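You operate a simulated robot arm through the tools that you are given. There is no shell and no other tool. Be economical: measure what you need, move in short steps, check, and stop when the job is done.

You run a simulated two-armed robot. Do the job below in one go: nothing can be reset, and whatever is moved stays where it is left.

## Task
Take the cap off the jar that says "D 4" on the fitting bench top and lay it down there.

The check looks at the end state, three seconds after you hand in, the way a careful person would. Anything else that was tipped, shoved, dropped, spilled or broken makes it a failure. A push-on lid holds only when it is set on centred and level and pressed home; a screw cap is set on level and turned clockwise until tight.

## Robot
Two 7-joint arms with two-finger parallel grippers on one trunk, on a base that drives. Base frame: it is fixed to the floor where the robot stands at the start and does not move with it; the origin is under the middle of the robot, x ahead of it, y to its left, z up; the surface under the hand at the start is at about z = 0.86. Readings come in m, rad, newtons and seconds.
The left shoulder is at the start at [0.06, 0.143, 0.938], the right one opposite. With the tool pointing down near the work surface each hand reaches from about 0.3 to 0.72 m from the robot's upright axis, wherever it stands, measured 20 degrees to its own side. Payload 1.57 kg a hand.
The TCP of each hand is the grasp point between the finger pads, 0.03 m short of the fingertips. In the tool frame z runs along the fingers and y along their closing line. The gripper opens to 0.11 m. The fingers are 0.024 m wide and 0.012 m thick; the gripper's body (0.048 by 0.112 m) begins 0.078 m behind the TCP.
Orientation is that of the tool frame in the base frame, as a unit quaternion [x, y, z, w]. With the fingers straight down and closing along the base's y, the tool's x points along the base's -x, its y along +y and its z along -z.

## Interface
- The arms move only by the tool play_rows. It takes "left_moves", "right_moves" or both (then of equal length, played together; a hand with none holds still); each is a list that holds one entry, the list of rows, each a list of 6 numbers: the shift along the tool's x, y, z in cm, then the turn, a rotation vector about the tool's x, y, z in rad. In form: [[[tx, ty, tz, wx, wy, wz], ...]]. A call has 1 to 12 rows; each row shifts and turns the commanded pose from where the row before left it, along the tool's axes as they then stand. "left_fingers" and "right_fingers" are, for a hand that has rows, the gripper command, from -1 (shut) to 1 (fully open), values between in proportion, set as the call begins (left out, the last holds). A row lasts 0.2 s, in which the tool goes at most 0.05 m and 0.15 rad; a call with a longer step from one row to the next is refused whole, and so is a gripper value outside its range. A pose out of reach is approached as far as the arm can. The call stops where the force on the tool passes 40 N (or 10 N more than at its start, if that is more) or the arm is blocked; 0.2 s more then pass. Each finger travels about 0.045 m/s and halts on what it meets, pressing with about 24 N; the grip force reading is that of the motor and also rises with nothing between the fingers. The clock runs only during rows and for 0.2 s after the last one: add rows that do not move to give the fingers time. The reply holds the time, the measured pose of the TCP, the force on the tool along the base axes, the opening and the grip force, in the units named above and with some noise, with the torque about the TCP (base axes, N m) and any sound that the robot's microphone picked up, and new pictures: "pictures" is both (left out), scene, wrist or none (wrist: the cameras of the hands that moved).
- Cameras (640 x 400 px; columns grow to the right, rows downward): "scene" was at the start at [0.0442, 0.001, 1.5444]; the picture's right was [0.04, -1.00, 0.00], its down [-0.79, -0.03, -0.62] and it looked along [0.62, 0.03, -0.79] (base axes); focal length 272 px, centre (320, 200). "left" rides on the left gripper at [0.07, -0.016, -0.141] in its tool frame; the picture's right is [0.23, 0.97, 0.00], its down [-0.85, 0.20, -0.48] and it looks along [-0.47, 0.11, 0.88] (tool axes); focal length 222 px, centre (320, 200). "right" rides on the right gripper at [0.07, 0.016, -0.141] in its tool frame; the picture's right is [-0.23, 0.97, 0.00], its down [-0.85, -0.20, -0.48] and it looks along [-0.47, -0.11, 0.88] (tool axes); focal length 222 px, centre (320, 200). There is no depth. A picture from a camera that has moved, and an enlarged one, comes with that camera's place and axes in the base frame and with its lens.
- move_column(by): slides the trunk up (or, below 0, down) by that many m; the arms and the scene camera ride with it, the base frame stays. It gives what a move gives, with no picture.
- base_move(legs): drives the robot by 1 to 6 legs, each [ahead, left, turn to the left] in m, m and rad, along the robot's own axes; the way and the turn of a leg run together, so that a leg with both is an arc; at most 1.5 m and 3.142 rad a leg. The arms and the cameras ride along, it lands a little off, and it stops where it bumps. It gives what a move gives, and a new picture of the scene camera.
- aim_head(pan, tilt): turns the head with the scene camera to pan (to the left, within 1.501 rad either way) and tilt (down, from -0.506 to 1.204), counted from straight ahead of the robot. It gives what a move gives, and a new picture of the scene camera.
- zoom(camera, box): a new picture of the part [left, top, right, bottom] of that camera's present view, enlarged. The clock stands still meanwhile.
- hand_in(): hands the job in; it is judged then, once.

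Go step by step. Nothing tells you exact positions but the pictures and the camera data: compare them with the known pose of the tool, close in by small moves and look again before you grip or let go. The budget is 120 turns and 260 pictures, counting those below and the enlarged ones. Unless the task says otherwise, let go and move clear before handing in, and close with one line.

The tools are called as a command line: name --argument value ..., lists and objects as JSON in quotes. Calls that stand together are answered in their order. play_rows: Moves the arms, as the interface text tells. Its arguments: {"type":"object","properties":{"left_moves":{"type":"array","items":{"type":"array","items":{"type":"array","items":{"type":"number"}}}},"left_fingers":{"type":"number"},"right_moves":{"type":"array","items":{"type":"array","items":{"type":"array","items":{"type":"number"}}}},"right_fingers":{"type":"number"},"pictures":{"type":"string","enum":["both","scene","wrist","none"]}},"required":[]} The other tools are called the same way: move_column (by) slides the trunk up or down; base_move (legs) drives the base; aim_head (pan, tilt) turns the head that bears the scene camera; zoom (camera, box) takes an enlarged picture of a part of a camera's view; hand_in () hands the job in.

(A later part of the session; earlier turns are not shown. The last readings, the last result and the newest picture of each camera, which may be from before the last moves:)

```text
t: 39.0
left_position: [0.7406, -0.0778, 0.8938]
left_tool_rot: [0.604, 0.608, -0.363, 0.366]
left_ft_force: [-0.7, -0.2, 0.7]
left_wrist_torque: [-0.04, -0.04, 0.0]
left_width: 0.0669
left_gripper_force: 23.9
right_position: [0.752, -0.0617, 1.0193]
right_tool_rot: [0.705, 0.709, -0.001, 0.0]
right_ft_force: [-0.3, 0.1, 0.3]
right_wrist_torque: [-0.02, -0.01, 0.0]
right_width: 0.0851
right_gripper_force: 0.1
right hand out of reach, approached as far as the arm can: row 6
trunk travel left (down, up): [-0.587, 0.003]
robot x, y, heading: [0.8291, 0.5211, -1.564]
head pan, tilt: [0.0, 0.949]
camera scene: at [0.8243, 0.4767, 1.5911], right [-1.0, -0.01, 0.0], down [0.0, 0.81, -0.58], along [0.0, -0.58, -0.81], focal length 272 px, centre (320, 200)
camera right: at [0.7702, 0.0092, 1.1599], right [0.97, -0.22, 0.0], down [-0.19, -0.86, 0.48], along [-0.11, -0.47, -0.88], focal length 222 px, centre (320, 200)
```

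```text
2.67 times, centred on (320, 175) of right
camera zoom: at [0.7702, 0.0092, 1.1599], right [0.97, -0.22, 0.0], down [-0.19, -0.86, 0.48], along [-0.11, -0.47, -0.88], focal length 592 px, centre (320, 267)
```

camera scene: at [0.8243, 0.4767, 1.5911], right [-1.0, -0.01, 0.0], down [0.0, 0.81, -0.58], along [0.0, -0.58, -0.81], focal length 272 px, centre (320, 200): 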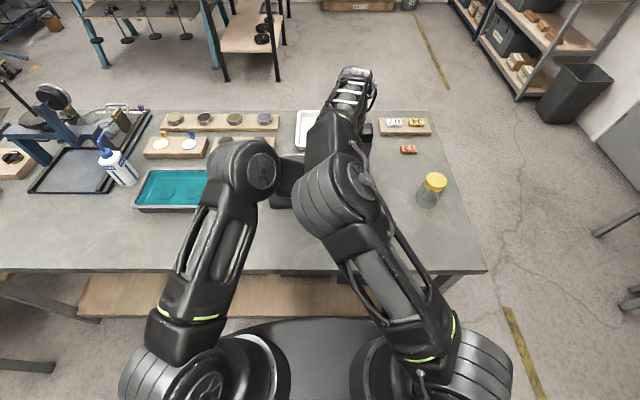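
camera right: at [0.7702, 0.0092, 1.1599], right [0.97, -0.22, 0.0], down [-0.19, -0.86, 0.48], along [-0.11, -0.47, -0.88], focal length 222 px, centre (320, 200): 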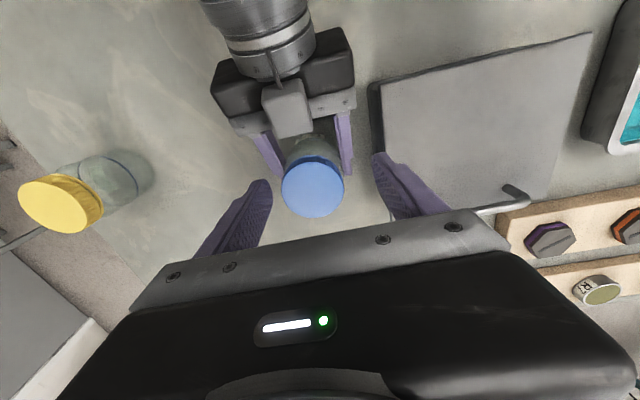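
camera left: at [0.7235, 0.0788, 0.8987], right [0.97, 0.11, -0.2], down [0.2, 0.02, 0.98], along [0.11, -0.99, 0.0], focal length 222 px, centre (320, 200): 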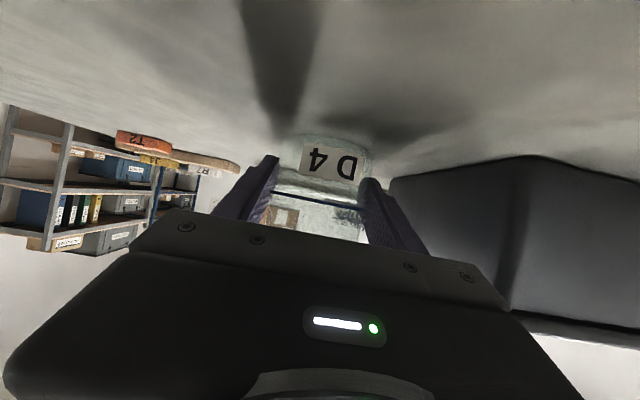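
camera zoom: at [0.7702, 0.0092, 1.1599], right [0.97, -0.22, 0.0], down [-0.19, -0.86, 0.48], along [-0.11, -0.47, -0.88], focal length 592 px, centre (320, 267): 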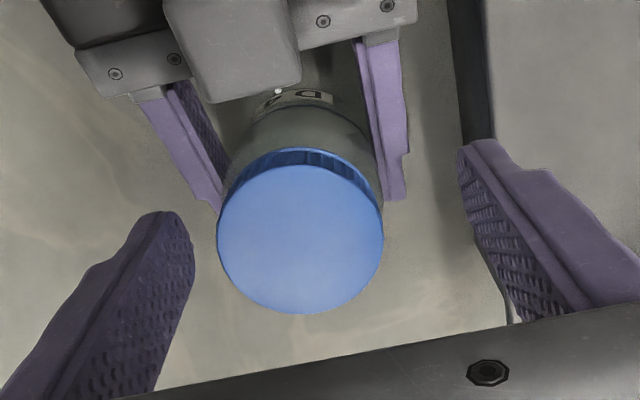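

The cap axis is at (0.741, -0.082), diameter 0.061. I align the right hand over it, lowering slightly for reach.

play_rows --right_moves '[[[0, -1.1, 1.0, 0, 0, 0], [-1.0, 0, 0.8, 0, 0, 0], [-1.05, 0, 0, 0, 0, 0], [0, 0, 0, 0, 0, 0]]]' --pictures "wrist"

zoom --camera "right" --box '[200, 100, 440, 250]'

```text
t: 40.0
left_position: [0.7398, -0.079, 0.8938]
left_tool_rot: [0.605, 0.607, -0.364, 0.365]
left_ft_force: [-1.2, 0.7, -0.5]
left_wrist_torque: [-0.03, -0.02, -0.02]
left_width: 0.067
left_gripper_force: 24.3
right_position: [0.7411, -0.0806, 1.0003]
right_tool_rot: [0.705, 0.709, 0.0, 0.0]
right_ft_force: [-0.8, 0.5, -0.4]
right_wrist_torque: [0.04, 0.03, 0.0]
right_width: 0.0848
right_gripper_force: 0.1
trunk travel left (down, up): [-0.587, 0.003]
robot x, y, heading: [0.8276, 0.5216, -1.567]
head pan, tilt: [0.0, 0.949]
camera right: at [0.7589, -0.0113, 1.1409], right [0.98, -0.22, 0.0], down [-0.19, -0.86, 0.48], along [-0.11, -0.47, -0.88], focal length 222 px, centre (320, 200)
```

right: 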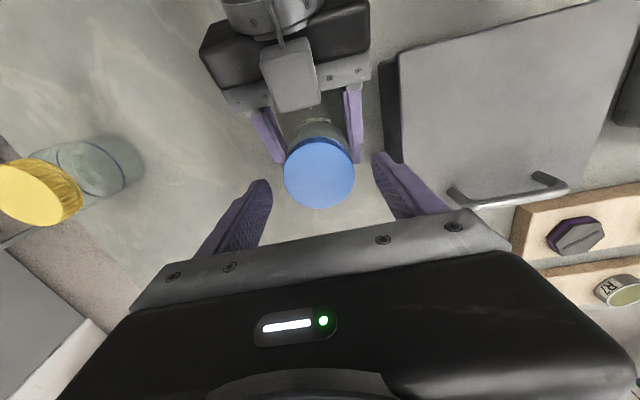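

```text
2.67 times, centred on (320, 175) of right
camera zoom: at [0.7589, -0.0113, 1.1409], right [0.98, -0.22, 0.0], down [-0.19, -0.86, 0.48], along [-0.11, -0.47, -0.88], focal length 592 px, centre (320, 267)
```

zoom: 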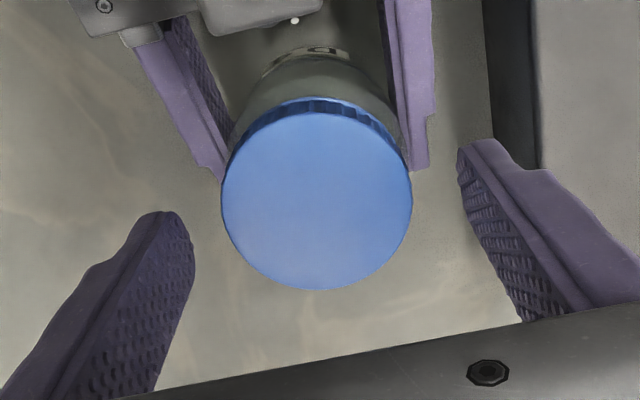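

Aligned. I pre-turn the right hand clockwise by 0.7 rad, lower so the tips overlap the cap, and look.

play_rows --right_moves '[[[0, 0, 0, 0, 0, 0.14], [0, 0, 0, 0, 0, 0.14], [0, 0, 0, 0, 0, 0.14], [0, 0, 0, 0, 0, 0.14], [0, 0, 0, 0, 0, 0.14], [0, 0, 1.2, 0, 0, 0], [0, 0, 1.2, 0, 0, 0], [0, 0, 0, 0, 0, 0]]]' --pictures "wrist"

zoom --camera "right" --box '[200, 100, 440, 250]'

```text
t: 41.9
left_position: [0.7404, -0.0785, 0.8945]
left_tool_rot: [0.604, 0.608, -0.363, 0.365]
left_ft_force: [-0.5, 0.3, 0.4]
left_wrist_torque: [-0.05, -0.02, 0.04]
left_width: 0.0672
left_gripper_force: 23.9
right_position: [0.7409, -0.0798, 0.9763]
right_tool_rot: [0.906, 0.424, 0.0, -0.001]
right_ft_force: [0.0, 0.0, -0.4]
right_wrist_torque: [0.01, -0.02, 0.0]
right_width: 0.0851
right_gripper_force: 0.1
trunk travel left (down, up): [-0.587, 0.003]
robot x, y, heading: [0.8249, 0.5203, -1.563]
head pan, tilt: [0.0, 0.949]
camera right: at [0.8002, -0.0371, 1.1174], right [0.6, -0.8, 0.0], down [-0.7, -0.53, 0.48], along [-0.38, -0.29, -0.88], focal length 222 px, centre (320, 200)
```

right: 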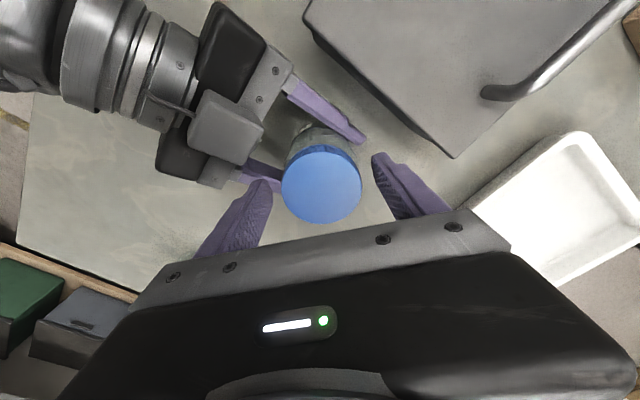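

```text
2.67 times, centred on (320, 175) of right
camera zoom: at [0.8002, -0.0371, 1.1174], right [0.6, -0.8, 0.0], down [-0.7, -0.53, 0.48], along [-0.38, -0.29, -0.88], focal length 592 px, centre (320, 267)
```

zoom: 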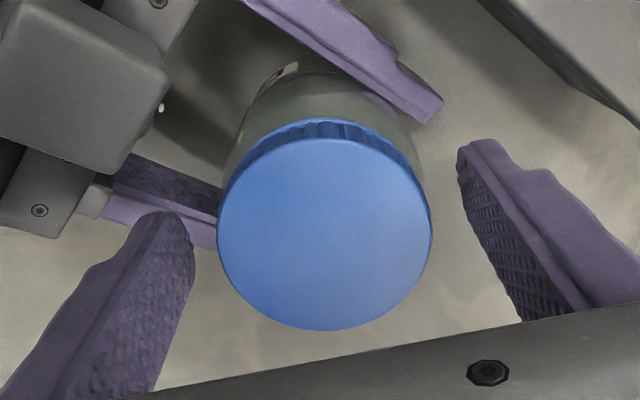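

Centred within 1–2 mm. I close on the cap.

play_rows --right_moves '[[[0, 0, 0, 0, 0, 0], [0, 0, 0, 0, 0, 0], [0, 0, 0, 0, 0, 0], [0, 0, 0, 0, 0, 0]]]' --right_fingers -1 --pictures "wrist"

```text
t: 42.9
left_position: [0.7393, -0.0786, 0.895]
left_tool_rot: [0.604, 0.608, -0.363, 0.365]
left_ft_force: [-0.9, 2.5, 0.1]
left_wrist_torque: [-0.15, -0.16, 0.01]
left_width: 0.0671
left_gripper_force: 24.1
right_position: [0.741, -0.0808, 0.9772]
right_tool_rot: [0.906, 0.424, 0.0, 0.0]
right_ft_force: [0.7, -3.0, -0.9]
right_wrist_torque: [0.0, -0.04, 0.0]
right_width: 0.0585
right_gripper_force: 24.5
trunk travel left (down, up): [-0.587, 0.003]
robot x, y, heading: [0.8255, 0.5213, -1.563]
head pan, tilt: [0.0, 0.949]
camera right: at [0.8004, -0.0372, 1.1177], right [0.6, -0.8, 0.0], down [-0.7, -0.53, 0.48], along [-0.38, -0.29, -0.88], focal length 222 px, centre (320, 200)
```

right: 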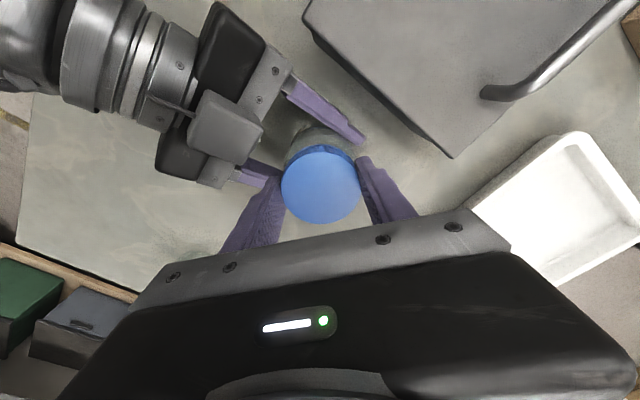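

Cap gripped at 0.0585 m. I turn counter-clockwise in small steps, watching the forces.

play_rows --right_moves '[[[0, 0, 0, 0, 0, -0.08], [0, 0, 0, 0, 0, -0.1], [0, 0, 0, 0, 0, -0.1], [0, 0, 0, 0, 0, -0.1], [0, 0, 0, 0, 0, 0]]]' --pictures "wrist"

zoom --camera "left" --box '[220, 100, 420, 225]'

```text
t: 44.0
left_position: [0.7407, -0.0791, 0.8946]
left_tool_rot: [0.605, 0.608, -0.362, 0.365]
left_ft_force: [-0.9, -5.2, -2.0]
left_wrist_torque: [0.36, 0.06, -0.03]
left_width: 0.0665
left_gripper_force: 24.0
right_position: [0.7419, -0.0799, 0.9748]
right_tool_rot: [0.809, 0.588, 0.0, -0.001]
right_ft_force: [0.9, 6.0, 4.4]
right_wrist_torque: [0.12, -0.02, -0.03]
right_width: 0.0586
right_gripper_force: 24.0
trunk travel left (down, up): [-0.587, 0.003]
robot x, y, heading: [0.8269, 0.5213, -1.565]
head pan, tilt: [0.0, 0.949]
camera right: at [0.7796, -0.0191, 1.1173], right [0.86, -0.52, 0.0], down [-0.45, -0.75, 0.48], along [-0.25, -0.41, -0.88], focal length 222 px, centre (320, 200)
```

right: 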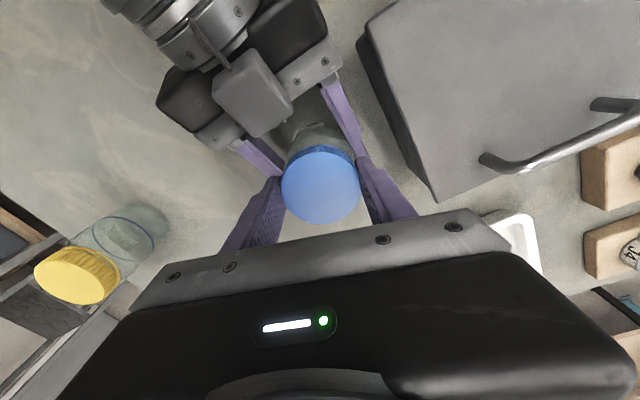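

```text
3.20 times, centred on (320, 162) of left
camera zoom: at [0.7238, 0.0786, 0.8987], right [0.97, 0.11, -0.2], down [0.2, 0.02, 0.98], along [0.12, -0.99, 0.0], focal length 711 px, centre (320, 320)
```

zoom: 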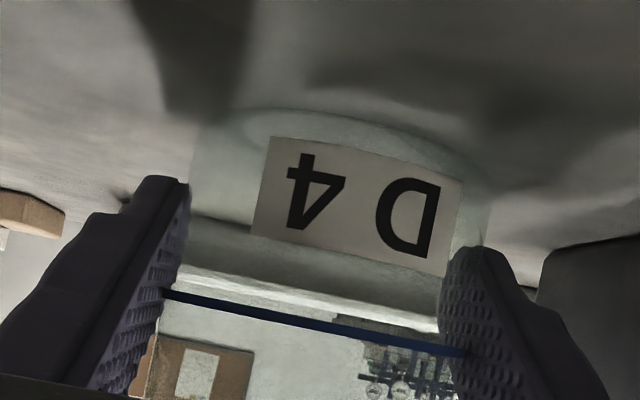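

The cap turns, torque is low and the jar label stays put. I carry on counter-clockwise with a tiny lift.

play_rows --right_moves '[[[0, 0, -0.02, 0, 0, -0.12], [0, 0, -0.01, 0, 0, -0.12], [0, 0, -0.01, 0, 0, -0.12], [0, 0, -0.01, 0, 0, -0.12], [0, 0, -0.01, 0, 0, -0.12], [0, 0, -0.01, 0, 0, -0.12], [0, 0, -0.01, 0, 0, -0.12], [0, 0, -0.01, 0, 0, -0.12], [0, 0, 0, 0, 0, 0]]]' --pictures "both"

zoom --camera "left" --box '[220, 100, 420, 225]'

```text
t: 46.0
left_position: [0.7404, -0.0783, 0.8951]
left_tool_rot: [0.604, 0.609, -0.362, 0.365]
left_ft_force: [14.7, -2.7, 0.4]
left_wrist_torque: [-0.04, 0.7, 0.0]
left_width: 0.0669
left_gripper_force: 24.2
right_position: [0.7399, -0.0805, 0.9762]
right_tool_rot: [0.446, 0.895, -0.001, 0.0]
right_ft_force: [-14.5, 1.7, 3.5]
right_wrist_torque: [0.04, 0.38, 0.0]
right_width: 0.0583
right_gripper_force: 24.0
trunk travel left (down, up): [-0.587, 0.003]
robot x, y, heading: [0.8203, 0.526, -1.567]
head pan, tilt: [0.0, 0.949]
camera scene: at [0.8245, 0.4768, 1.5911], right [-1.0, -0.01, 0.0], down [0.0, 0.81, -0.58], along [0.0, -0.58, -0.81], focal length 272 px, centre (320, 200)
camera right: at [0.7127, -0.0154, 1.118], right [0.91, 0.41, 0.0], down [0.36, -0.8, 0.48], along [0.19, -0.44, -0.88], focal length 222 px, centre (320, 200)
```

scene: 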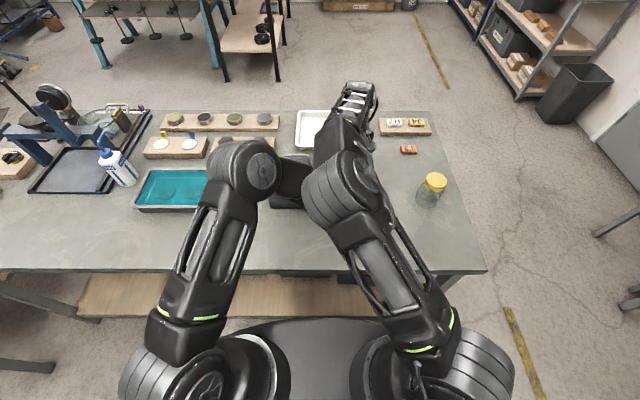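
right: 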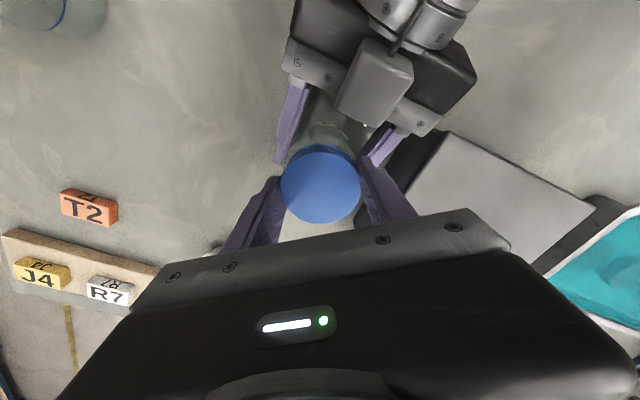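

```text
3.20 times, centred on (320, 162) of left
camera zoom: at [0.7244, 0.0784, 0.8986], right [0.97, 0.11, -0.2], down [0.2, 0.02, 0.98], along [0.12, -0.99, 0.0], focal length 711 px, centre (320, 320)
```

zoom: 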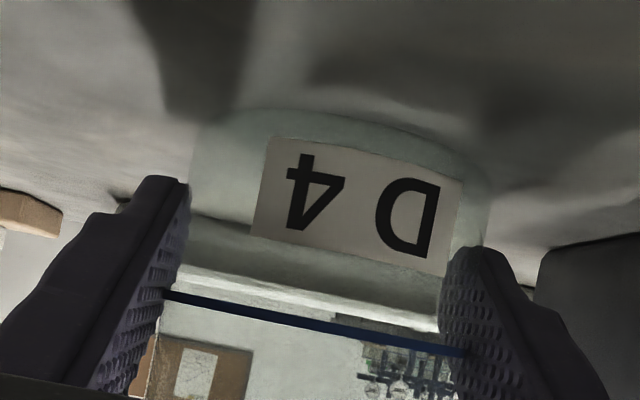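

Turned 1.34 rad; there's a 14 N sideways load from slight eccentricity, so I trim the hand 1 mm toward -x and keep turning.

play_rows --right_moves '[[[0.06, -0.08, 0, 0, 0, 0], [0, 0, -0.01, 0, 0, -0.12], [0, 0, -0.01, 0, 0, -0.12], [0, 0, -0.01, 0, 0, -0.12], [0, 0, -0.01, 0, 0, -0.12], [0, 0, -0.01, 0, 0, -0.12], [0, 0, 0, 0, 0, 0]]]' --pictures "wrist"

```text
t: 47.6
left_position: [0.7409, -0.0778, 0.8938]
left_tool_rot: [0.604, 0.608, -0.363, 0.366]
left_ft_force: [21.1, 8.3, 4.7]
left_wrist_torque: [-0.41, 0.52, 0.11]
left_width: 0.0673
left_gripper_force: 23.7
right_position: [0.7403, -0.0803, 0.9772]
right_tool_rot: [0.161, 0.987, -0.001, -0.001]
right_ft_force: [-17.7, -8.8, 1.7]
right_wrist_torque: [-0.26, 0.77, -0.08]
right_width: 0.0587
right_gripper_force: 24.4
trunk travel left (down, up): [-0.587, 0.003]
robot x, y, heading: [0.8265, 0.5237, -1.565]
head pan, tilt: [0.0, 0.949]
camera right: at [0.6806, -0.043, 1.1192], right [0.52, 0.85, 0.0], down [0.75, -0.46, 0.48], along [0.41, -0.25, -0.88], focal length 222 px, centre (320, 200)
```

right: 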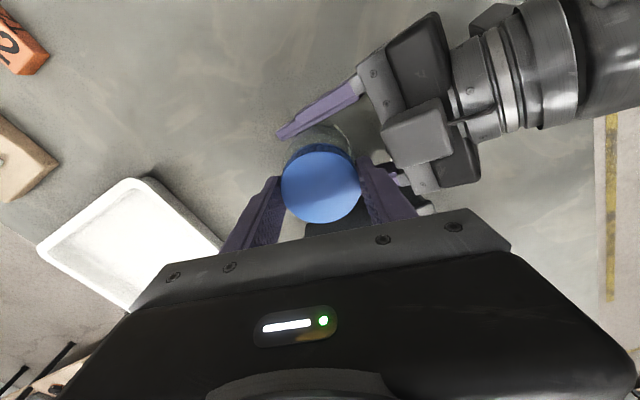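

Nearly 2 rad turned. I open slightly, lift clear, and rotate back for another stroke.

play_rows --right_moves '[[[0, 0, 0, 0, 0, 0], [0, 0, 0, 0, 0, 0], [0, 0, -1.5, 0, 0, 0], [0, 0, -1.5, 0, 0, 0]]]' --right_fingers 0.22 --pictures "none"

play_rows --right_moves '[[[0, 0, 0, 0, 0, 0.15], [0, 0, 0, 0, 0, 0.15], [0, 0, 0, 0, 0, 0.15], [0, 0, 0, 0, 0, 0.15], [0, 0, 0, 0, 0, 0.15], [0, 0, 0, 0, 0, 0.15], [0, 0, 0, 0, 0, 0.15], [0, 0, 0, 0, 0, 0.15], [0, 0, 0, 0, 0, 0.15], [0, 0, 0, 0, 0, 0.15], [0, 0, 0, 0, 0, 0.15], [0, 0, 0, 0, 0, 0.15]]]' --right_fingers 0.545 --pictures "wrist"

zoom --camera "right" --box '[200, 100, 440, 250]'

```text
t: 48.6
left_position: [0.7396, -0.0799, 0.8943]
left_tool_rot: [0.605, 0.607, -0.364, 0.365]
left_ft_force: [-0.6, 0.3, 0.4]
left_wrist_torque: [0.01, 0.0, 0.01]
left_width: 0.0671
left_gripper_force: 24.1
right_position: [0.7408, -0.0803, 1.0078]
right_tool_rot: [0.161, 0.987, 0.0, 0.001]
right_ft_force: [0.0, -0.3, -0.5]
right_wrist_torque: [0.03, 0.0, 0.0]
right_width: 0.0671
right_gripper_force: 0.0
trunk travel left (down, up): [-0.587, 0.003]
robot x, y, heading: [0.8243, 0.5222, -1.569]
head pan, tilt: [0.0, 0.949]
```

```text
t: 51.2
left_position: [0.7399, -0.0783, 0.894]
left_tool_rot: [0.604, 0.608, -0.364, 0.366]
left_ft_force: [0.6, -0.6, -0.2]
left_wrist_torque: [-0.03, 0.03, 0.03]
left_width: 0.0668
left_gripper_force: 24.0
right_position: [0.7402, -0.0798, 1.0079]
right_tool_rot: [0.874, 0.486, 0.0, 0.0]
right_ft_force: [-0.3, 0.2, 0.1]
right_wrist_torque: [-0.02, 0.0, -0.01]
right_width: 0.0849
right_gripper_force: 0.1
trunk travel left (down, up): [-0.587, 0.003]
robot x, y, heading: [0.8238, 0.5243, -1.563]
head pan, tilt: [0.0, 0.949]
camera right: at [0.7925, -0.0299, 1.1487], right [0.71, -0.71, 0.0], down [-0.62, -0.62, 0.48], along [-0.34, -0.34, -0.88], focal length 222 px, centre (320, 200)
```

right: 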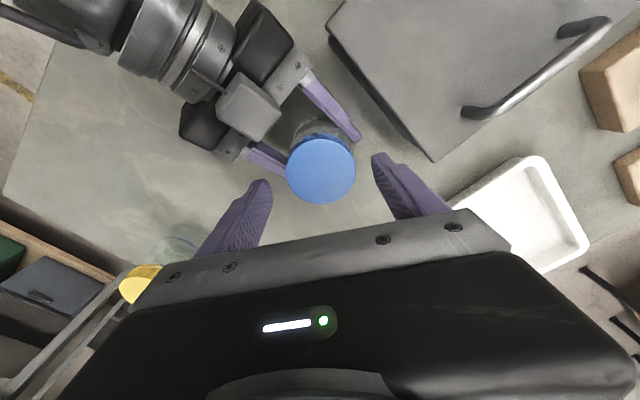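

```text
2.67 times, centred on (320, 175) of right
camera zoom: at [0.7925, -0.0299, 1.1487], right [0.71, -0.71, 0.0], down [-0.62, -0.62, 0.48], along [-0.34, -0.34, -0.88], focal length 592 px, centre (320, 267)
```

zoom: 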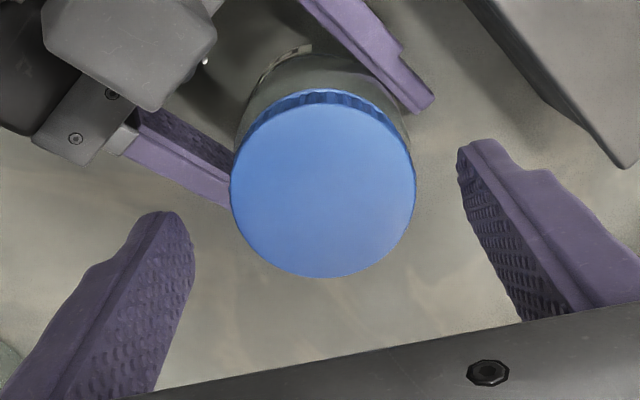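

Perfectly centred. I lower again, grip and turn a second stroke.

play_rows --right_moves '[[[0, 0, 1.5, 0, 0, 0], [0, 0, 1.6, 0, 0, 0], [0, 0, 0, 0, 0, 0]]]' --pictures "none"

play_rows --right_moves '[[[0, 0, 0, 0, 0, 0], [0, 0, 0, 0, 0, 0], [0, 0, 0, 0, 0, 0], [0, 0, 0, 0, 0, 0], [0, 0, 0, 0, 0, -0.12], [0, 0, -0.01, 0, 0, -0.12], [0, 0, -0.01, 0, 0, -0.12], [0, 0, -0.01, 0, 0, -0.12], [0, 0, -0.01, 0, 0, -0.12], [0, 0, -0.01, 0, 0, -0.12], [0, 0, -0.01, 0, 0, -0.12], [0, 0, -0.01, 0, 0, -0.12]]]' --right_fingers -1 --pictures "wrist"

```text
t: 52.0
left_position: [0.7399, -0.0774, 0.8947]
left_tool_rot: [0.605, 0.607, -0.364, 0.366]
left_ft_force: [0.2, 0.3, 1.1]
left_wrist_torque: [-0.04, 0.01, -0.01]
left_width: 0.0671
left_gripper_force: 24.4
right_position: [0.7408, -0.0797, 0.9753]
right_tool_rot: [0.873, 0.488, 0.0, -0.001]
right_ft_force: [-0.9, -0.9, -1.1]
right_wrist_torque: [0.0, 0.02, -0.02]
right_width: 0.0848
right_gripper_force: 0.0
trunk travel left (down, up): [-0.587, 0.003]
robot x, y, heading: [0.829, 0.5223, -1.566]
head pan, tilt: [0.0, 0.949]
```

```text
t: 54.6
left_position: [0.7408, -0.078, 0.8936]
left_tool_rot: [0.605, 0.607, -0.364, 0.365]
left_ft_force: [0.7, 4.8, 1.4]
left_wrist_torque: [-0.36, -0.04, 0.01]
left_width: 0.0668
left_gripper_force: 24.4
right_position: [0.74, -0.0803, 0.976]
right_tool_rot: [0.548, 0.836, 0.0, 0.0]
right_ft_force: [-1.4, -6.2, -0.9]
right_wrist_torque: [-0.12, 0.16, 0.01]
right_width: 0.059
right_gripper_force: 23.4
trunk travel left (down, up): [-0.587, 0.003]
robot x, y, heading: [0.8261, 0.523, -1.564]
head pan, tilt: [0.0, 0.949]
camera right: at [0.7286, -0.0103, 1.1182], right [0.98, 0.18, 0.0], down [0.16, -0.86, 0.48], along [0.09, -0.47, -0.88], focal length 222 px, centre (320, 200)
```

right: 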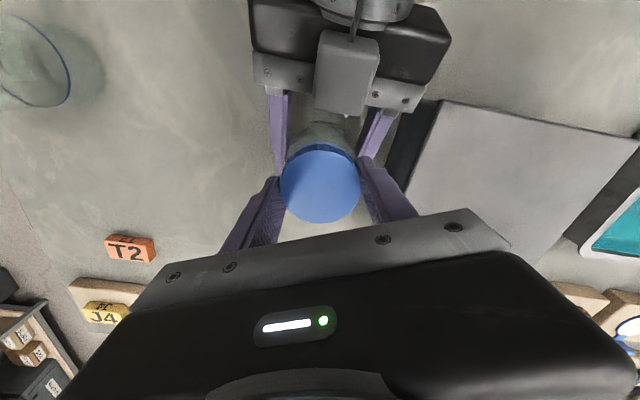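

Total about 2.9 rad so far. I continue another 0.84 rad and then test a small lift.

play_rows --right_moves '[[[0, 0, -0.01, 0, 0, -0.12], [0, 0, -0.01, 0, 0, -0.12], [0, 0, -0.01, 0, 0, -0.12], [0, 0, -0.01, 0, 0, -0.12], [0, 0, -0.01, 0, 0, -0.12], [0, 0, -0.01, 0, 0, -0.12], [0, 0, -0.01, 0, 0, -0.12], [0, 0, 0, 0, 0, 0]]]' --pictures "none"

play_rows --right_moves '[[[0, 0, -0.1, 0, 0, 0], [0, 0, -0.1, 0, 0, 0]]]' --pictures "wrist"

```text
t: 56.5
left_position: [0.7404, -0.0791, 0.8945]
left_tool_rot: [0.604, 0.608, -0.363, 0.365]
left_ft_force: [9.6, 11.2, 4.6]
left_wrist_torque: [-0.51, 0.34, 0.03]
left_width: 0.0672
left_gripper_force: 24.3
right_position: [0.7402, -0.0812, 0.9783]
right_tool_rot: [0.16, 0.987, 0.0, -0.001]
right_ft_force: [-9.9, -10.7, -5.1]
right_wrist_torque: [-0.36, 0.47, -0.05]
right_width: 0.0591
right_gripper_force: 24.0
trunk travel left (down, up): [-0.587, 0.003]
robot x, y, heading: [0.8254, 0.5202, -1.568]
head pan, tilt: [0.0, 0.949]
```

```text
t: 57.0
left_position: [0.7399, -0.0787, 0.8956]
left_tool_rot: [0.604, 0.608, -0.364, 0.366]
left_ft_force: [11.0, 9.1, 9.2]
left_wrist_torque: [-0.46, 0.37, 0.08]
left_width: 0.0671
left_gripper_force: 24.0
right_position: [0.7396, -0.0806, 0.9786]
right_tool_rot: [0.161, 0.987, 0.0, -0.001]
right_ft_force: [-10.4, -9.3, -10.1]
right_wrist_torque: [-0.3, 0.47, -0.05]
right_width: 0.059
right_gripper_force: 24.0
trunk travel left (down, up): [-0.587, 0.003]
robot x, y, heading: [0.8315, 0.5221, -1.568]
head pan, tilt: [0.0, 0.949]
camera right: at [0.6806, -0.0431, 1.1209], right [0.52, 0.85, 0.0], down [0.75, -0.46, 0.48], along [0.41, -0.25, -0.88], focal length 222 px, centre (320, 200)
```

right: 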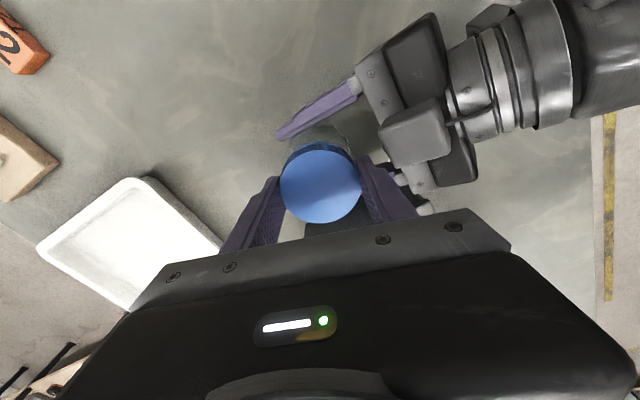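

Still threaded at 3.7 rad. I re-stroke: open, lift, rotate back, lower.

play_rows --right_moves '[[[0, 0, 0.15, 0, 0, 0], [0, 0, 0, 0, 0, 0], [0, 0, 0, 0, 0, 0], [0, 0, -1.5, 0, 0, 0], [0, 0, -1.5, 0, 0, 0]]]' --right_fingers 0.22 --pictures "none"

play_rows --right_moves '[[[0, 0, 0, 0, 0, 0.15], [0, 0, 0, 0, 0, 0.15], [0, 0, 0, 0, 0, 0.15], [0, 0, 0, 0, 0, 0.15], [0, 0, 0, 0, 0, 0.15], [0, 0, 0, 0, 0, 0.15], [0, 0, 0, 0, 0, 0.15], [0, 0, 0, 0, 0, 0.15], [0, 0, 0, 0, 0, 0.15], [0, 0, 0, 0, 0, 0.15], [0, 0, 0, 0, 0, 0.15], [0, 0, 0, 0, 0, 0.15]]]' --right_fingers 0.545 --pictures "none"

zoom --camera "right" --box '[200, 100, 440, 250]'

```text
t: 58.2
left_position: [0.7397, -0.0796, 0.8946]
left_tool_rot: [0.605, 0.607, -0.363, 0.365]
left_ft_force: [0.5, -0.3, 0.3]
left_wrist_torque: [-0.02, -0.03, 0.03]
left_width: 0.067
left_gripper_force: 24.4
right_position: [0.7399, -0.0792, 1.0089]
right_tool_rot: [0.16, 0.987, 0.0, 0.0]
right_ft_force: [1.4, -0.3, 0.1]
right_wrist_torque: [-0.02, 0.01, 0.02]
right_width: 0.0668
right_gripper_force: 0.2
trunk travel left (down, up): [-0.587, 0.003]
robot x, y, heading: [0.8276, 0.5251, -1.562]
head pan, tilt: [0.0, 0.949]
```

```text
t: 60.9
left_position: [0.7402, -0.078, 0.8936]
left_tool_rot: [0.605, 0.608, -0.363, 0.365]
left_ft_force: [-0.4, 0.3, -0.5]
left_wrist_torque: [0.0, -0.01, 0.0]
left_width: 0.0666
left_gripper_force: 24.0
right_position: [0.7404, -0.0813, 1.0083]
right_tool_rot: [0.873, 0.488, 0.0, 0.0]
right_ft_force: [-0.1, 0.2, -1.0]
right_wrist_torque: [-0.03, 0.0, 0.01]
right_width: 0.0847
right_gripper_force: 0.0
trunk travel left (down, up): [-0.587, 0.003]
robot x, y, heading: [0.8238, 0.5193, -1.564]
head pan, tilt: [0.0, 0.949]
```

```text
2.67 times, centred on (320, 175) of right
camera zoom: at [0.7924, -0.0301, 1.1495], right [0.71, -0.7, 0.0], down [-0.62, -0.62, 0.48], along [-0.34, -0.34, -0.88], focal length 592 px, centre (320, 267)
```

zoom: 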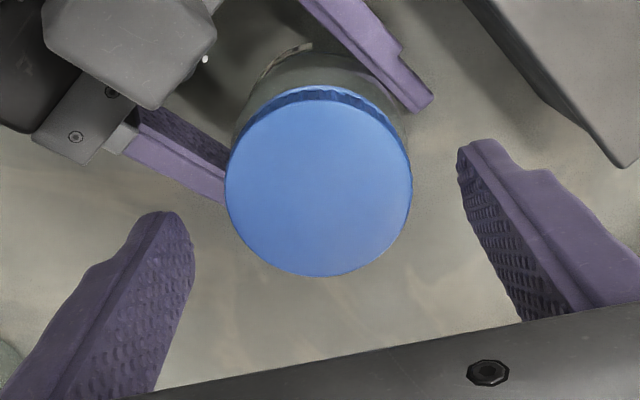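

The cap is a touch higher and looser. Third stroke: lower, grip, turn.

play_rows --right_moves '[[[0, -0.1, 1.5, 0, 0, 0], [0, 0, 1.5, 0, 0, 0], [0, 0, 0, 0, 0, 0]]]' --pictures "none"

play_rows --right_moves '[[[0, 0, 0, 0, 0, 0], [0, 0, 0, 0, 0, 0], [0, 0, 0, 0, 0, 0], [0, 0, 0, 0, 0, 0], [0, 0, 0, 0, 0, -0.12], [0, 0, -0.01, 0, 0, -0.12], [0, 0, -0.01, 0, 0, -0.12], [0, 0, -0.01, 0, 0, -0.12], [0, 0, -0.01, 0, 0, -0.12], [0, 0, -0.01, 0, 0, -0.12], [0, 0, -0.01, 0, 0, -0.12], [0, 0, -0.01, 0, 0, -0.12]]]' --right_fingers -1 --pictures "none"

play_rows --right_moves '[[[0, 0, -0.01, 0, 0, -0.12], [0, 0, -0.01, 0, 0, -0.12], [0, 0, -0.01, 0, 0, -0.12], [0, 0, -0.01, 0, 0, -0.12], [0, 0, -0.01, 0, 0, -0.12], [0, 0, -0.01, 0, 0, -0.12], [0, 0, -0.01, 0, 0, -0.12], [0, 0, 0, 0, 0, 0]]]' --pictures "wrist"

```text
t: 61.6
left_position: [0.7396, -0.0783, 0.8932]
left_tool_rot: [0.605, 0.607, -0.364, 0.365]
left_ft_force: [-0.1, 0.0, 0.2]
left_wrist_torque: [-0.01, 0.04, 0.0]
left_width: 0.0669
left_gripper_force: 23.3
right_position: [0.7382, -0.0791, 0.9784]
right_tool_rot: [0.873, 0.488, 0.0, 0.001]
right_ft_force: [-0.2, 0.1, -0.9]
right_wrist_torque: [0.0, 0.01, -0.01]
right_width: 0.0847
right_gripper_force: 0.1
trunk travel left (down, up): [-0.587, 0.003]
robot x, y, heading: [0.8245, 0.5244, -1.572]
head pan, tilt: [0.0, 0.949]
```

```text
t: 64.2
left_position: [0.7394, -0.0784, 0.8937]
left_tool_rot: [0.605, 0.608, -0.362, 0.365]
left_ft_force: [-3.3, 5.0, 1.7]
left_wrist_torque: [-0.09, -0.57, -0.01]
left_width: 0.067
left_gripper_force: 23.5
right_position: [0.7395, -0.08, 0.9789]
right_tool_rot: [0.547, 0.837, 0.0, 0.0]
right_ft_force: [2.6, -5.0, -2.4]
right_wrist_torque: [-0.34, 0.31, -0.01]
right_width: 0.0592
right_gripper_force: 24.0
trunk travel left (down, up): [-0.587, 0.003]
robot x, y, heading: [0.8237, 0.5217, -1.566]
head pan, tilt: [0.0, 0.949]
```

```text
t: 66.0
left_position: [0.7401, -0.0784, 0.8954]
left_tool_rot: [0.604, 0.608, -0.363, 0.365]
left_ft_force: [-3.3, 0.4, 0.9]
left_wrist_torque: [0.11, -0.55, 0.01]
left_width: 0.0667
left_gripper_force: 24.5
right_position: [0.7401, -0.0803, 0.9788]
right_tool_rot: [0.158, 0.987, 0.0, 0.0]
right_ft_force: [3.2, -0.5, -2.5]
right_wrist_torque: [-0.13, 0.28, -0.01]
right_width: 0.0593
right_gripper_force: 24.5
trunk travel left (down, up): [-0.587, 0.003]
robot x, y, heading: [0.8233, 0.5234, -1.568]
head pan, tilt: [0.0, 0.949]
camera right: at [0.6799, -0.0431, 1.121], right [0.52, 0.85, 0.0], down [0.75, -0.46, 0.48], along [0.41, -0.25, -0.88], focal length 222 px, centre (320, 200)
```

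right: 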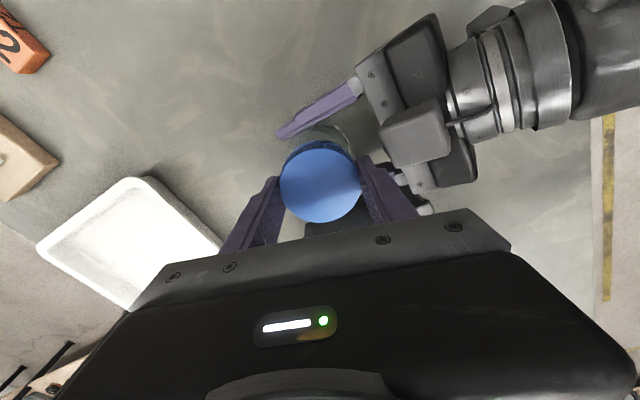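

Total is about 5.5 rad and lateral loads are small. I test a lift of 2.5 mm.

play_rows --right_moves '[[[0, 0, -0.1, 0, 0, 0], [0, 0, -0.15, 0, 0, 0], [0, 0, 0, 0, 0, 0]]]' --pictures "none"

```text
t: 66.8
left_position: [0.7397, -0.0782, 0.8941]
left_tool_rot: [0.604, 0.607, -0.364, 0.366]
left_ft_force: [-0.9, 7.7, 14.9]
left_wrist_torque: [-0.37, -0.16, 0.02]
left_width: 0.0667
left_gripper_force: 24.4
right_position: [0.7401, -0.0802, 0.9805]
right_tool_rot: [0.16, 0.987, 0.0, 0.0]
right_ft_force: [0.5, -6.9, -15.4]
right_wrist_torque: [-0.3, 0.16, -0.03]
right_width: 0.0593
right_gripper_force: 23.9
trunk travel left (down, up): [-0.587, 0.003]
robot x, y, heading: [0.828, 0.5253, -1.566]
head pan, tilt: [0.0, 0.949]
```

Still held by thread. I ease the pull and turn on in the same stroke a bit further.

play_rows --right_moves '[[[0, 0, 0.15, 0, 0, 0], [0, 0, -0.01, 0, 0, -0.12], [0, 0, -0.01, 0, 0, -0.12], [0, 0, -0.01, 0, 0, -0.12], [0, 0, -0.01, 0, 0, -0.12], [0, 0, -0.01, 0, 0, -0.12], [0, 0, -0.01, 0, 0, -0.12], [0, 0, -0.01, 0, 0, -0.12], [0, 0, -0.01, 0, 0, -0.12], [0, 0, 0, 0, 0, 0]]]' --pictures "wrist"

```text
t: 69.0
left_position: [0.7408, -0.079, 0.8939]
left_tool_rot: [0.605, 0.608, -0.362, 0.365]
left_ft_force: [-0.5, 0.0, -0.2]
left_wrist_torque: [0.02, 0.0, 0.0]
left_width: 0.0668
left_gripper_force: 24.1
right_position: [0.7388, -0.0788, 0.9803]
right_tool_rot: [-0.315, 0.949, 0.0, 0.0]
right_ft_force: [-0.1, 0.2, 0.1]
right_wrist_torque: [-0.02, 0.0, 0.01]
right_width: 0.0593
right_gripper_force: 24.1
trunk travel left (down, up): [-0.587, 0.003]
robot x, y, heading: [0.826, 0.5215, -1.569]
head pan, tilt: [0.0, 0.949]
camera right: at [0.6754, -0.1088, 1.1227], right [-0.4, 0.92, 0.0], down [0.8, 0.35, 0.48], along [0.44, 0.19, -0.88], focal length 222 px, centre (320, 200)
```

right: 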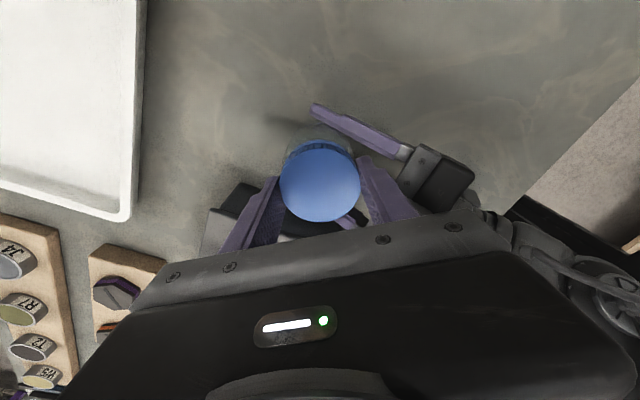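

All loads dropped to zero – the cap has come free. I lift it slowly.

play_rows --right_moves '[[[0, 0, -0.3, 0, 0, 0], [0, 0, -0.5, 0, 0, 0], [0, 0, -1.0, 0, 0, 0], [0, 0, -1.0, 0, 0, 0], [0, 0, 0, 0, 0, 0]]]' --pictures "both"

zoom --camera "left" --box '[220, 100, 420, 225]'

```text
t: 70.2
left_position: [0.74, -0.0785, 0.8941]
left_tool_rot: [0.605, 0.607, -0.364, 0.365]
left_ft_force: [0.5, 0.1, -1.3]
left_wrist_torque: [0.02, 0.02, 0.0]
left_width: 0.0668
left_gripper_force: 24.5
right_position: [0.74, -0.0792, 1.0092]
right_tool_rot: [-0.315, 0.949, 0.0, 0.001]
right_ft_force: [-0.2, 0.3, -0.2]
right_wrist_torque: [-0.01, -0.04, 0.0]
right_width: 0.0593
right_gripper_force: 23.9
trunk travel left (down, up): [-0.587, 0.003]
robot x, y, heading: [0.8245, 0.525, -1.567]
head pan, tilt: [0.0, 0.949]
camera scene: at [0.8245, 0.4764, 1.5911], right [-1.0, -0.01, 0.0], down [0.0, 0.81, -0.58], along [0.0, -0.58, -0.81], focal length 272 px, centre (320, 200)
camera right: at [0.6754, -0.1092, 1.151], right [-0.4, 0.92, 0.0], down [0.8, 0.35, 0.48], along [0.44, 0.19, -0.88], focal length 222 px, centre (320, 200)
```

scene: 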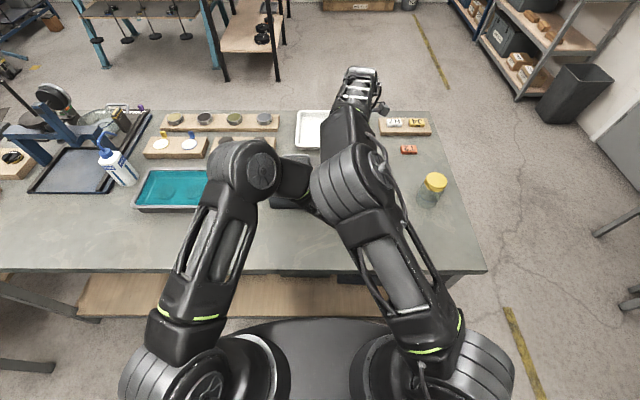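
right: 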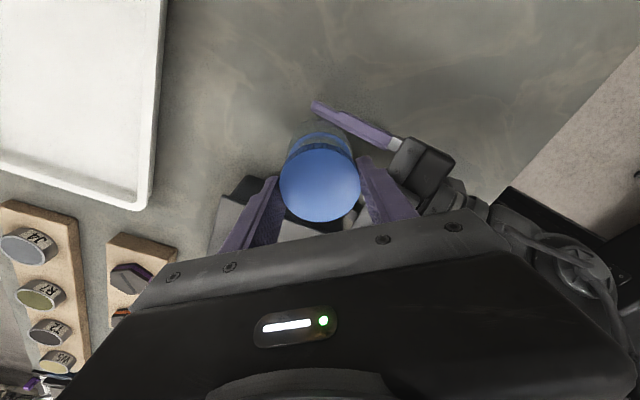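

```text
3.20 times, centred on (320, 162) of left
camera zoom: at [0.7237, 0.0786, 0.8986], right [0.97, 0.11, -0.2], down [0.2, 0.02, 0.98], along [0.11, -0.99, 0.0], focal length 711 px, centre (320, 320)
```

zoom: 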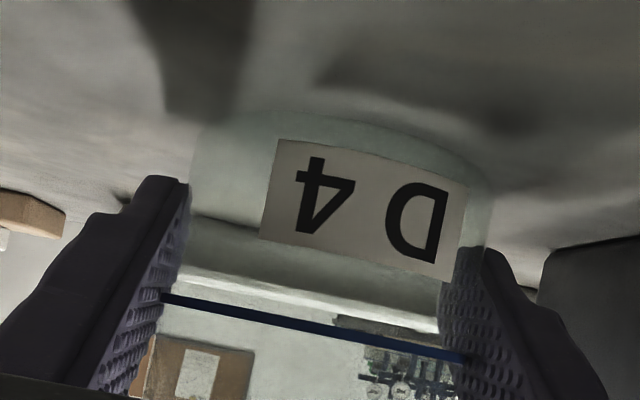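

The cap is off. I carry it sideways to the free bench area around (0.61, -0.06), between the two jars.

play_rows --right_moves '[[[0, 0, -0.5, 0, 0, 0], [3.08, 3.12, 0, 0, 0, 0], [3.08, 3.12, 0, 0, 0, 0], [3.08, 3.12, 0, 0, 0, 0], [0, 0, 3.0, 0, 0, 0], [0, 0, 3.0, 0, 0, 0], [0, 0, 2.0, 0, 0, 0], [0, 0, 0, 0, 0, 0]]]'

zoom --camera "left" --box '[0, 50, 320, 250]'

```text
t: 72.0
left_position: [0.7404, -0.0777, 0.8943]
left_tool_rot: [0.605, 0.607, -0.364, 0.365]
left_ft_force: [0.5, -0.2, -1.6]
left_wrist_torque: [-0.04, -0.01, -0.02]
left_width: 0.0669
left_gripper_force: 24.2
right_position: [0.6332, -0.0375, 0.9421]
right_tool_rot: [-0.315, 0.949, 0.0, -0.002]
right_ft_force: [-1.0, -1.0, 0.5]
right_wrist_torque: [0.0, -0.03, 0.0]
right_width: 0.0591
right_gripper_force: 24.0
right hand out of reach, approached as far as the arm can: row 3, 4, 5, 6, 7
trunk travel left (down, up): [-0.587, 0.003]
robot x, y, heading: [0.8258, 0.5169, -1.562]
head pan, tilt: [0.0, 0.949]
camera scene: at [0.8248, 0.4763, 1.5911], right [-1.0, -0.01, 0.0], down [0.0, 0.81, -0.58], along [0.0, -0.58, -0.81], focal length 272 px, centre (320, 200)
camera right: at [0.569, -0.0661, 1.0838], right [-0.4, 0.92, 0.0], down [0.81, 0.35, 0.48], along [0.44, 0.19, -0.88], focal length 222 px, centre (320, 200)
```

scene: 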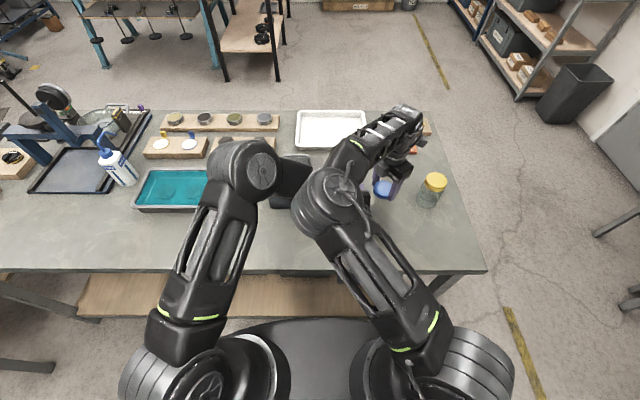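
right: 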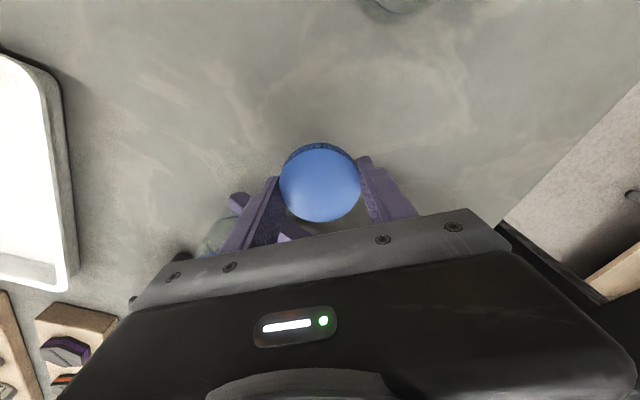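

```text
2.00 times, centred on (160, 150) of left
camera zoom: at [0.7238, 0.0786, 0.8986], right [0.97, 0.11, -0.2], down [0.2, 0.02, 0.98], along [0.11, -0.99, 0.0], focal length 444 px, centre (640, 300)
```

zoom: 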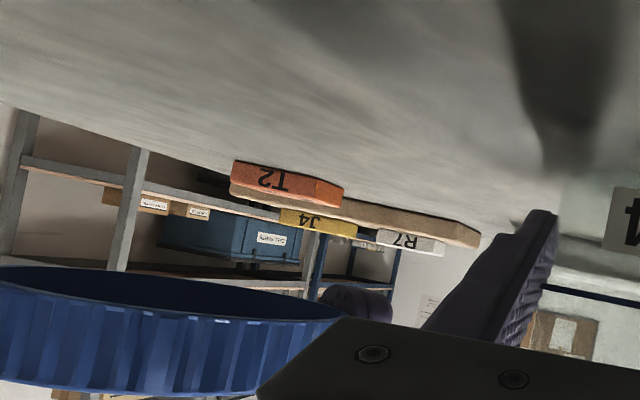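

The extreme wrist angle limits reach here. I rise a bit, turn the hand back to a comfortable angle, then continue to the side.

play_rows --right_moves '[[[0, 0, -2.5, 0, 0, 0], [0, 0, -2.0, 0, 0, 0], [0, 0, 0, 0, 0, 0.15], [0, 0, 0, 0, 0, 0.15], [0, 0, 0, 0, 0, 0.15], [0, 0, 0, 0, 0, 0.15], [0, 0, 0, 0, 0, 0.15], [0, 0, 0, 0, 0, 0.15], [0, 0, 0, 0, 0, 0.15], [0, 0, 0, 0, 0, 0.15], [0, 0, 0, 0, 0, 0.15], [0, 0, 0, 0, 0, 0.15]]]' --pictures "wrist"

```text
t: 74.7
left_position: [0.7403, -0.0786, 0.8937]
left_tool_rot: [0.604, 0.608, -0.363, 0.365]
left_ft_force: [0.4, 0.3, -0.6]
left_wrist_torque: [-0.03, -0.02, 0.0]
left_width: 0.0668
left_gripper_force: 24.2
right_position: [0.6324, -0.0375, 0.9873]
right_tool_rot: [0.417, 0.909, 0.0, 0.0]
right_ft_force: [0.6, -0.8, 0.0]
right_wrist_torque: [-0.02, 0.03, 0.02]
right_width: 0.059
right_gripper_force: 24.2
trunk travel left (down, up): [-0.587, 0.003]
robot x, y, heading: [0.822, 0.5248, -1.565]
head pan, tilt: [0.0, 0.949]
camera right: at [0.6011, 0.0257, 1.1291], right [0.89, 0.46, 0.0], down [0.41, -0.78, 0.48], along [0.22, -0.42, -0.88], focal length 222 px, centre (320, 200)
```

right: 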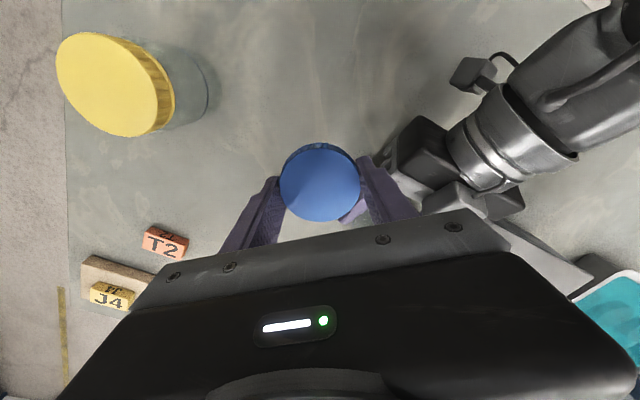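

Now I shift toward (0.607, -0.09), clear of both jars and the left hand, and lower to just above the bench.

play_rows --right_moves '[[[-1.2, -2.66, 0, 0, 0, 0], [-1.15, -2.66, 0, 0, 0, 0], [0, 0, 3.0, 0, 0, 0], [0, 0, 3.0, 0, 0, 0], [0, 0, 2.0, 0, 0, 0], [0, 0, 0, 0, 0, 0]]]'

zoom --camera "left" --box '[0, 50, 320, 250]'

```text
t: 76.0
left_position: [0.7404, -0.0788, 0.894]
left_tool_rot: [0.604, 0.608, -0.363, 0.365]
left_ft_force: [0.2, -0.3, -1.2]
left_wrist_torque: [0.0, -0.03, -0.04]
left_width: 0.0666
left_gripper_force: 23.9
right_position: [0.6354, -0.0385, 0.9406]
right_tool_rot: [0.416, 0.909, -0.001, -0.001]
right_ft_force: [0.6, 0.2, 0.1]
right_wrist_torque: [-0.01, -0.01, 0.02]
right_width: 0.0592
right_gripper_force: 23.7
right hand out of reach, approached as far as the arm can: row 1, 2, 3, 4, 5
trunk travel left (down, up): [-0.587, 0.003]
robot x, y, heading: [0.8256, 0.5232, -1.57]
head pan, tilt: [0.0, 0.949]
camera scene: at [0.8246, 0.4762, 1.591], right [-1.0, -0.01, 0.0], down [0.0, 0.81, -0.58], along [0.0, -0.58, -0.81], focal length 272 px, centre (320, 200)
camera right: at [0.6033, 0.0249, 1.0809], right [0.89, 0.46, 0.0], down [0.41, -0.78, 0.48], along [0.22, -0.43, -0.88], focal length 222 px, centre (320, 200)
```

scene: 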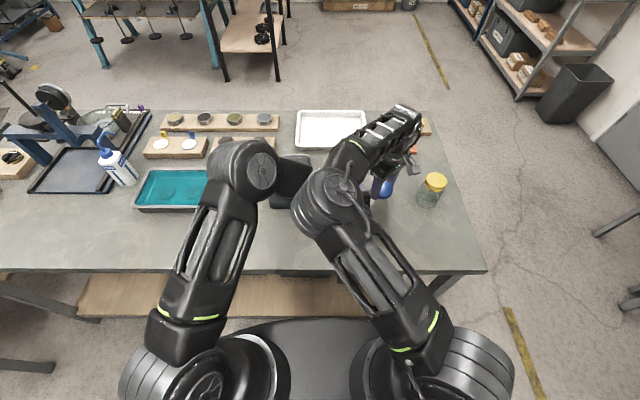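
right: 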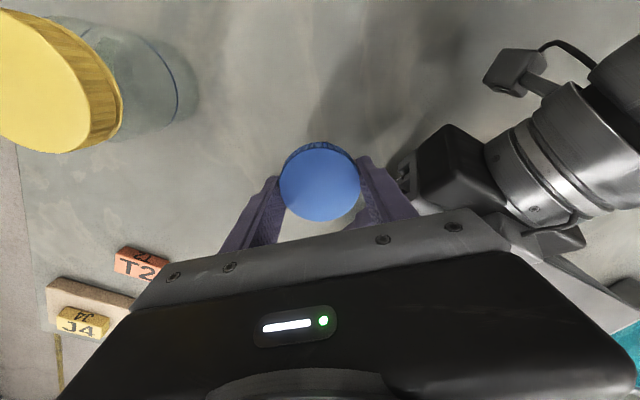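

```text
2.00 times, centred on (160, 150) of left
camera zoom: at [0.7237, 0.0785, 0.8985], right [0.97, 0.11, -0.2], down [0.2, 0.02, 0.98], along [0.11, -0.99, 0.0], focal length 444 px, centre (640, 300)
```

zoom: 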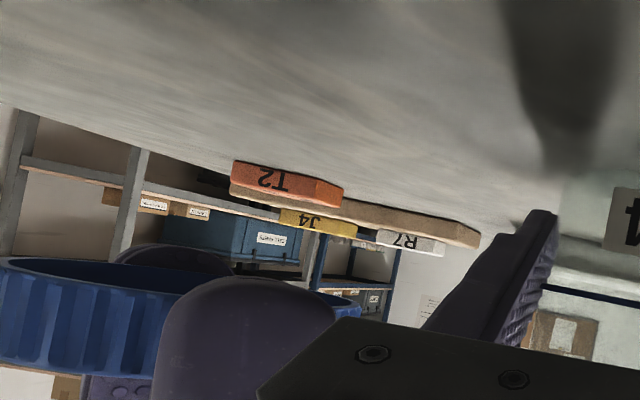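

The wrist is still turned toward a joint limit. I raise again, turn further back to the neutral heading, and try the side shift.

play_rows --right_moves '[[[0, 0, -2.5, 0, 0, 0], [0, 0, -2.0, 0, 0, 0], [0, 0, 0, 0, 0, 0.14], [0, 0, 0, 0, 0, 0.14], [0, 0, 0, 0, 0, 0.14], [0, 0, 0, 0, 0, 0.14], [0, 0, 0, 0, 0, 0.14], [0, -1.0, 0, 0, 0, 0], [0, -1.0, 0, 0, 0, 0], [0, 0, 0, 0, 0, 0]]]' --pictures "none"

```text
t: 78.2
left_position: [0.7402, -0.079, 0.894]
left_tool_rot: [0.605, 0.607, -0.364, 0.365]
left_ft_force: [-0.5, -0.2, -1.5]
left_wrist_torque: [0.0, 0.02, 0.01]
left_width: 0.0666
left_gripper_force: 24.1
right_position: [0.6172, -0.0379, 0.986]
right_tool_rot: [0.702, 0.712, 0.0, 0.001]
right_ft_force: [0.9, -1.1, -0.1]
right_wrist_torque: [0.0, 0.03, 0.02]
right_width: 0.0594
right_gripper_force: 23.6
right hand out of reach, approached as far as the arm can: row 9
trunk travel left (down, up): [-0.587, 0.003]
robot x, y, heading: [0.8272, 0.5205, -1.568]
head pan, tilt: [0.0, 0.949]
```

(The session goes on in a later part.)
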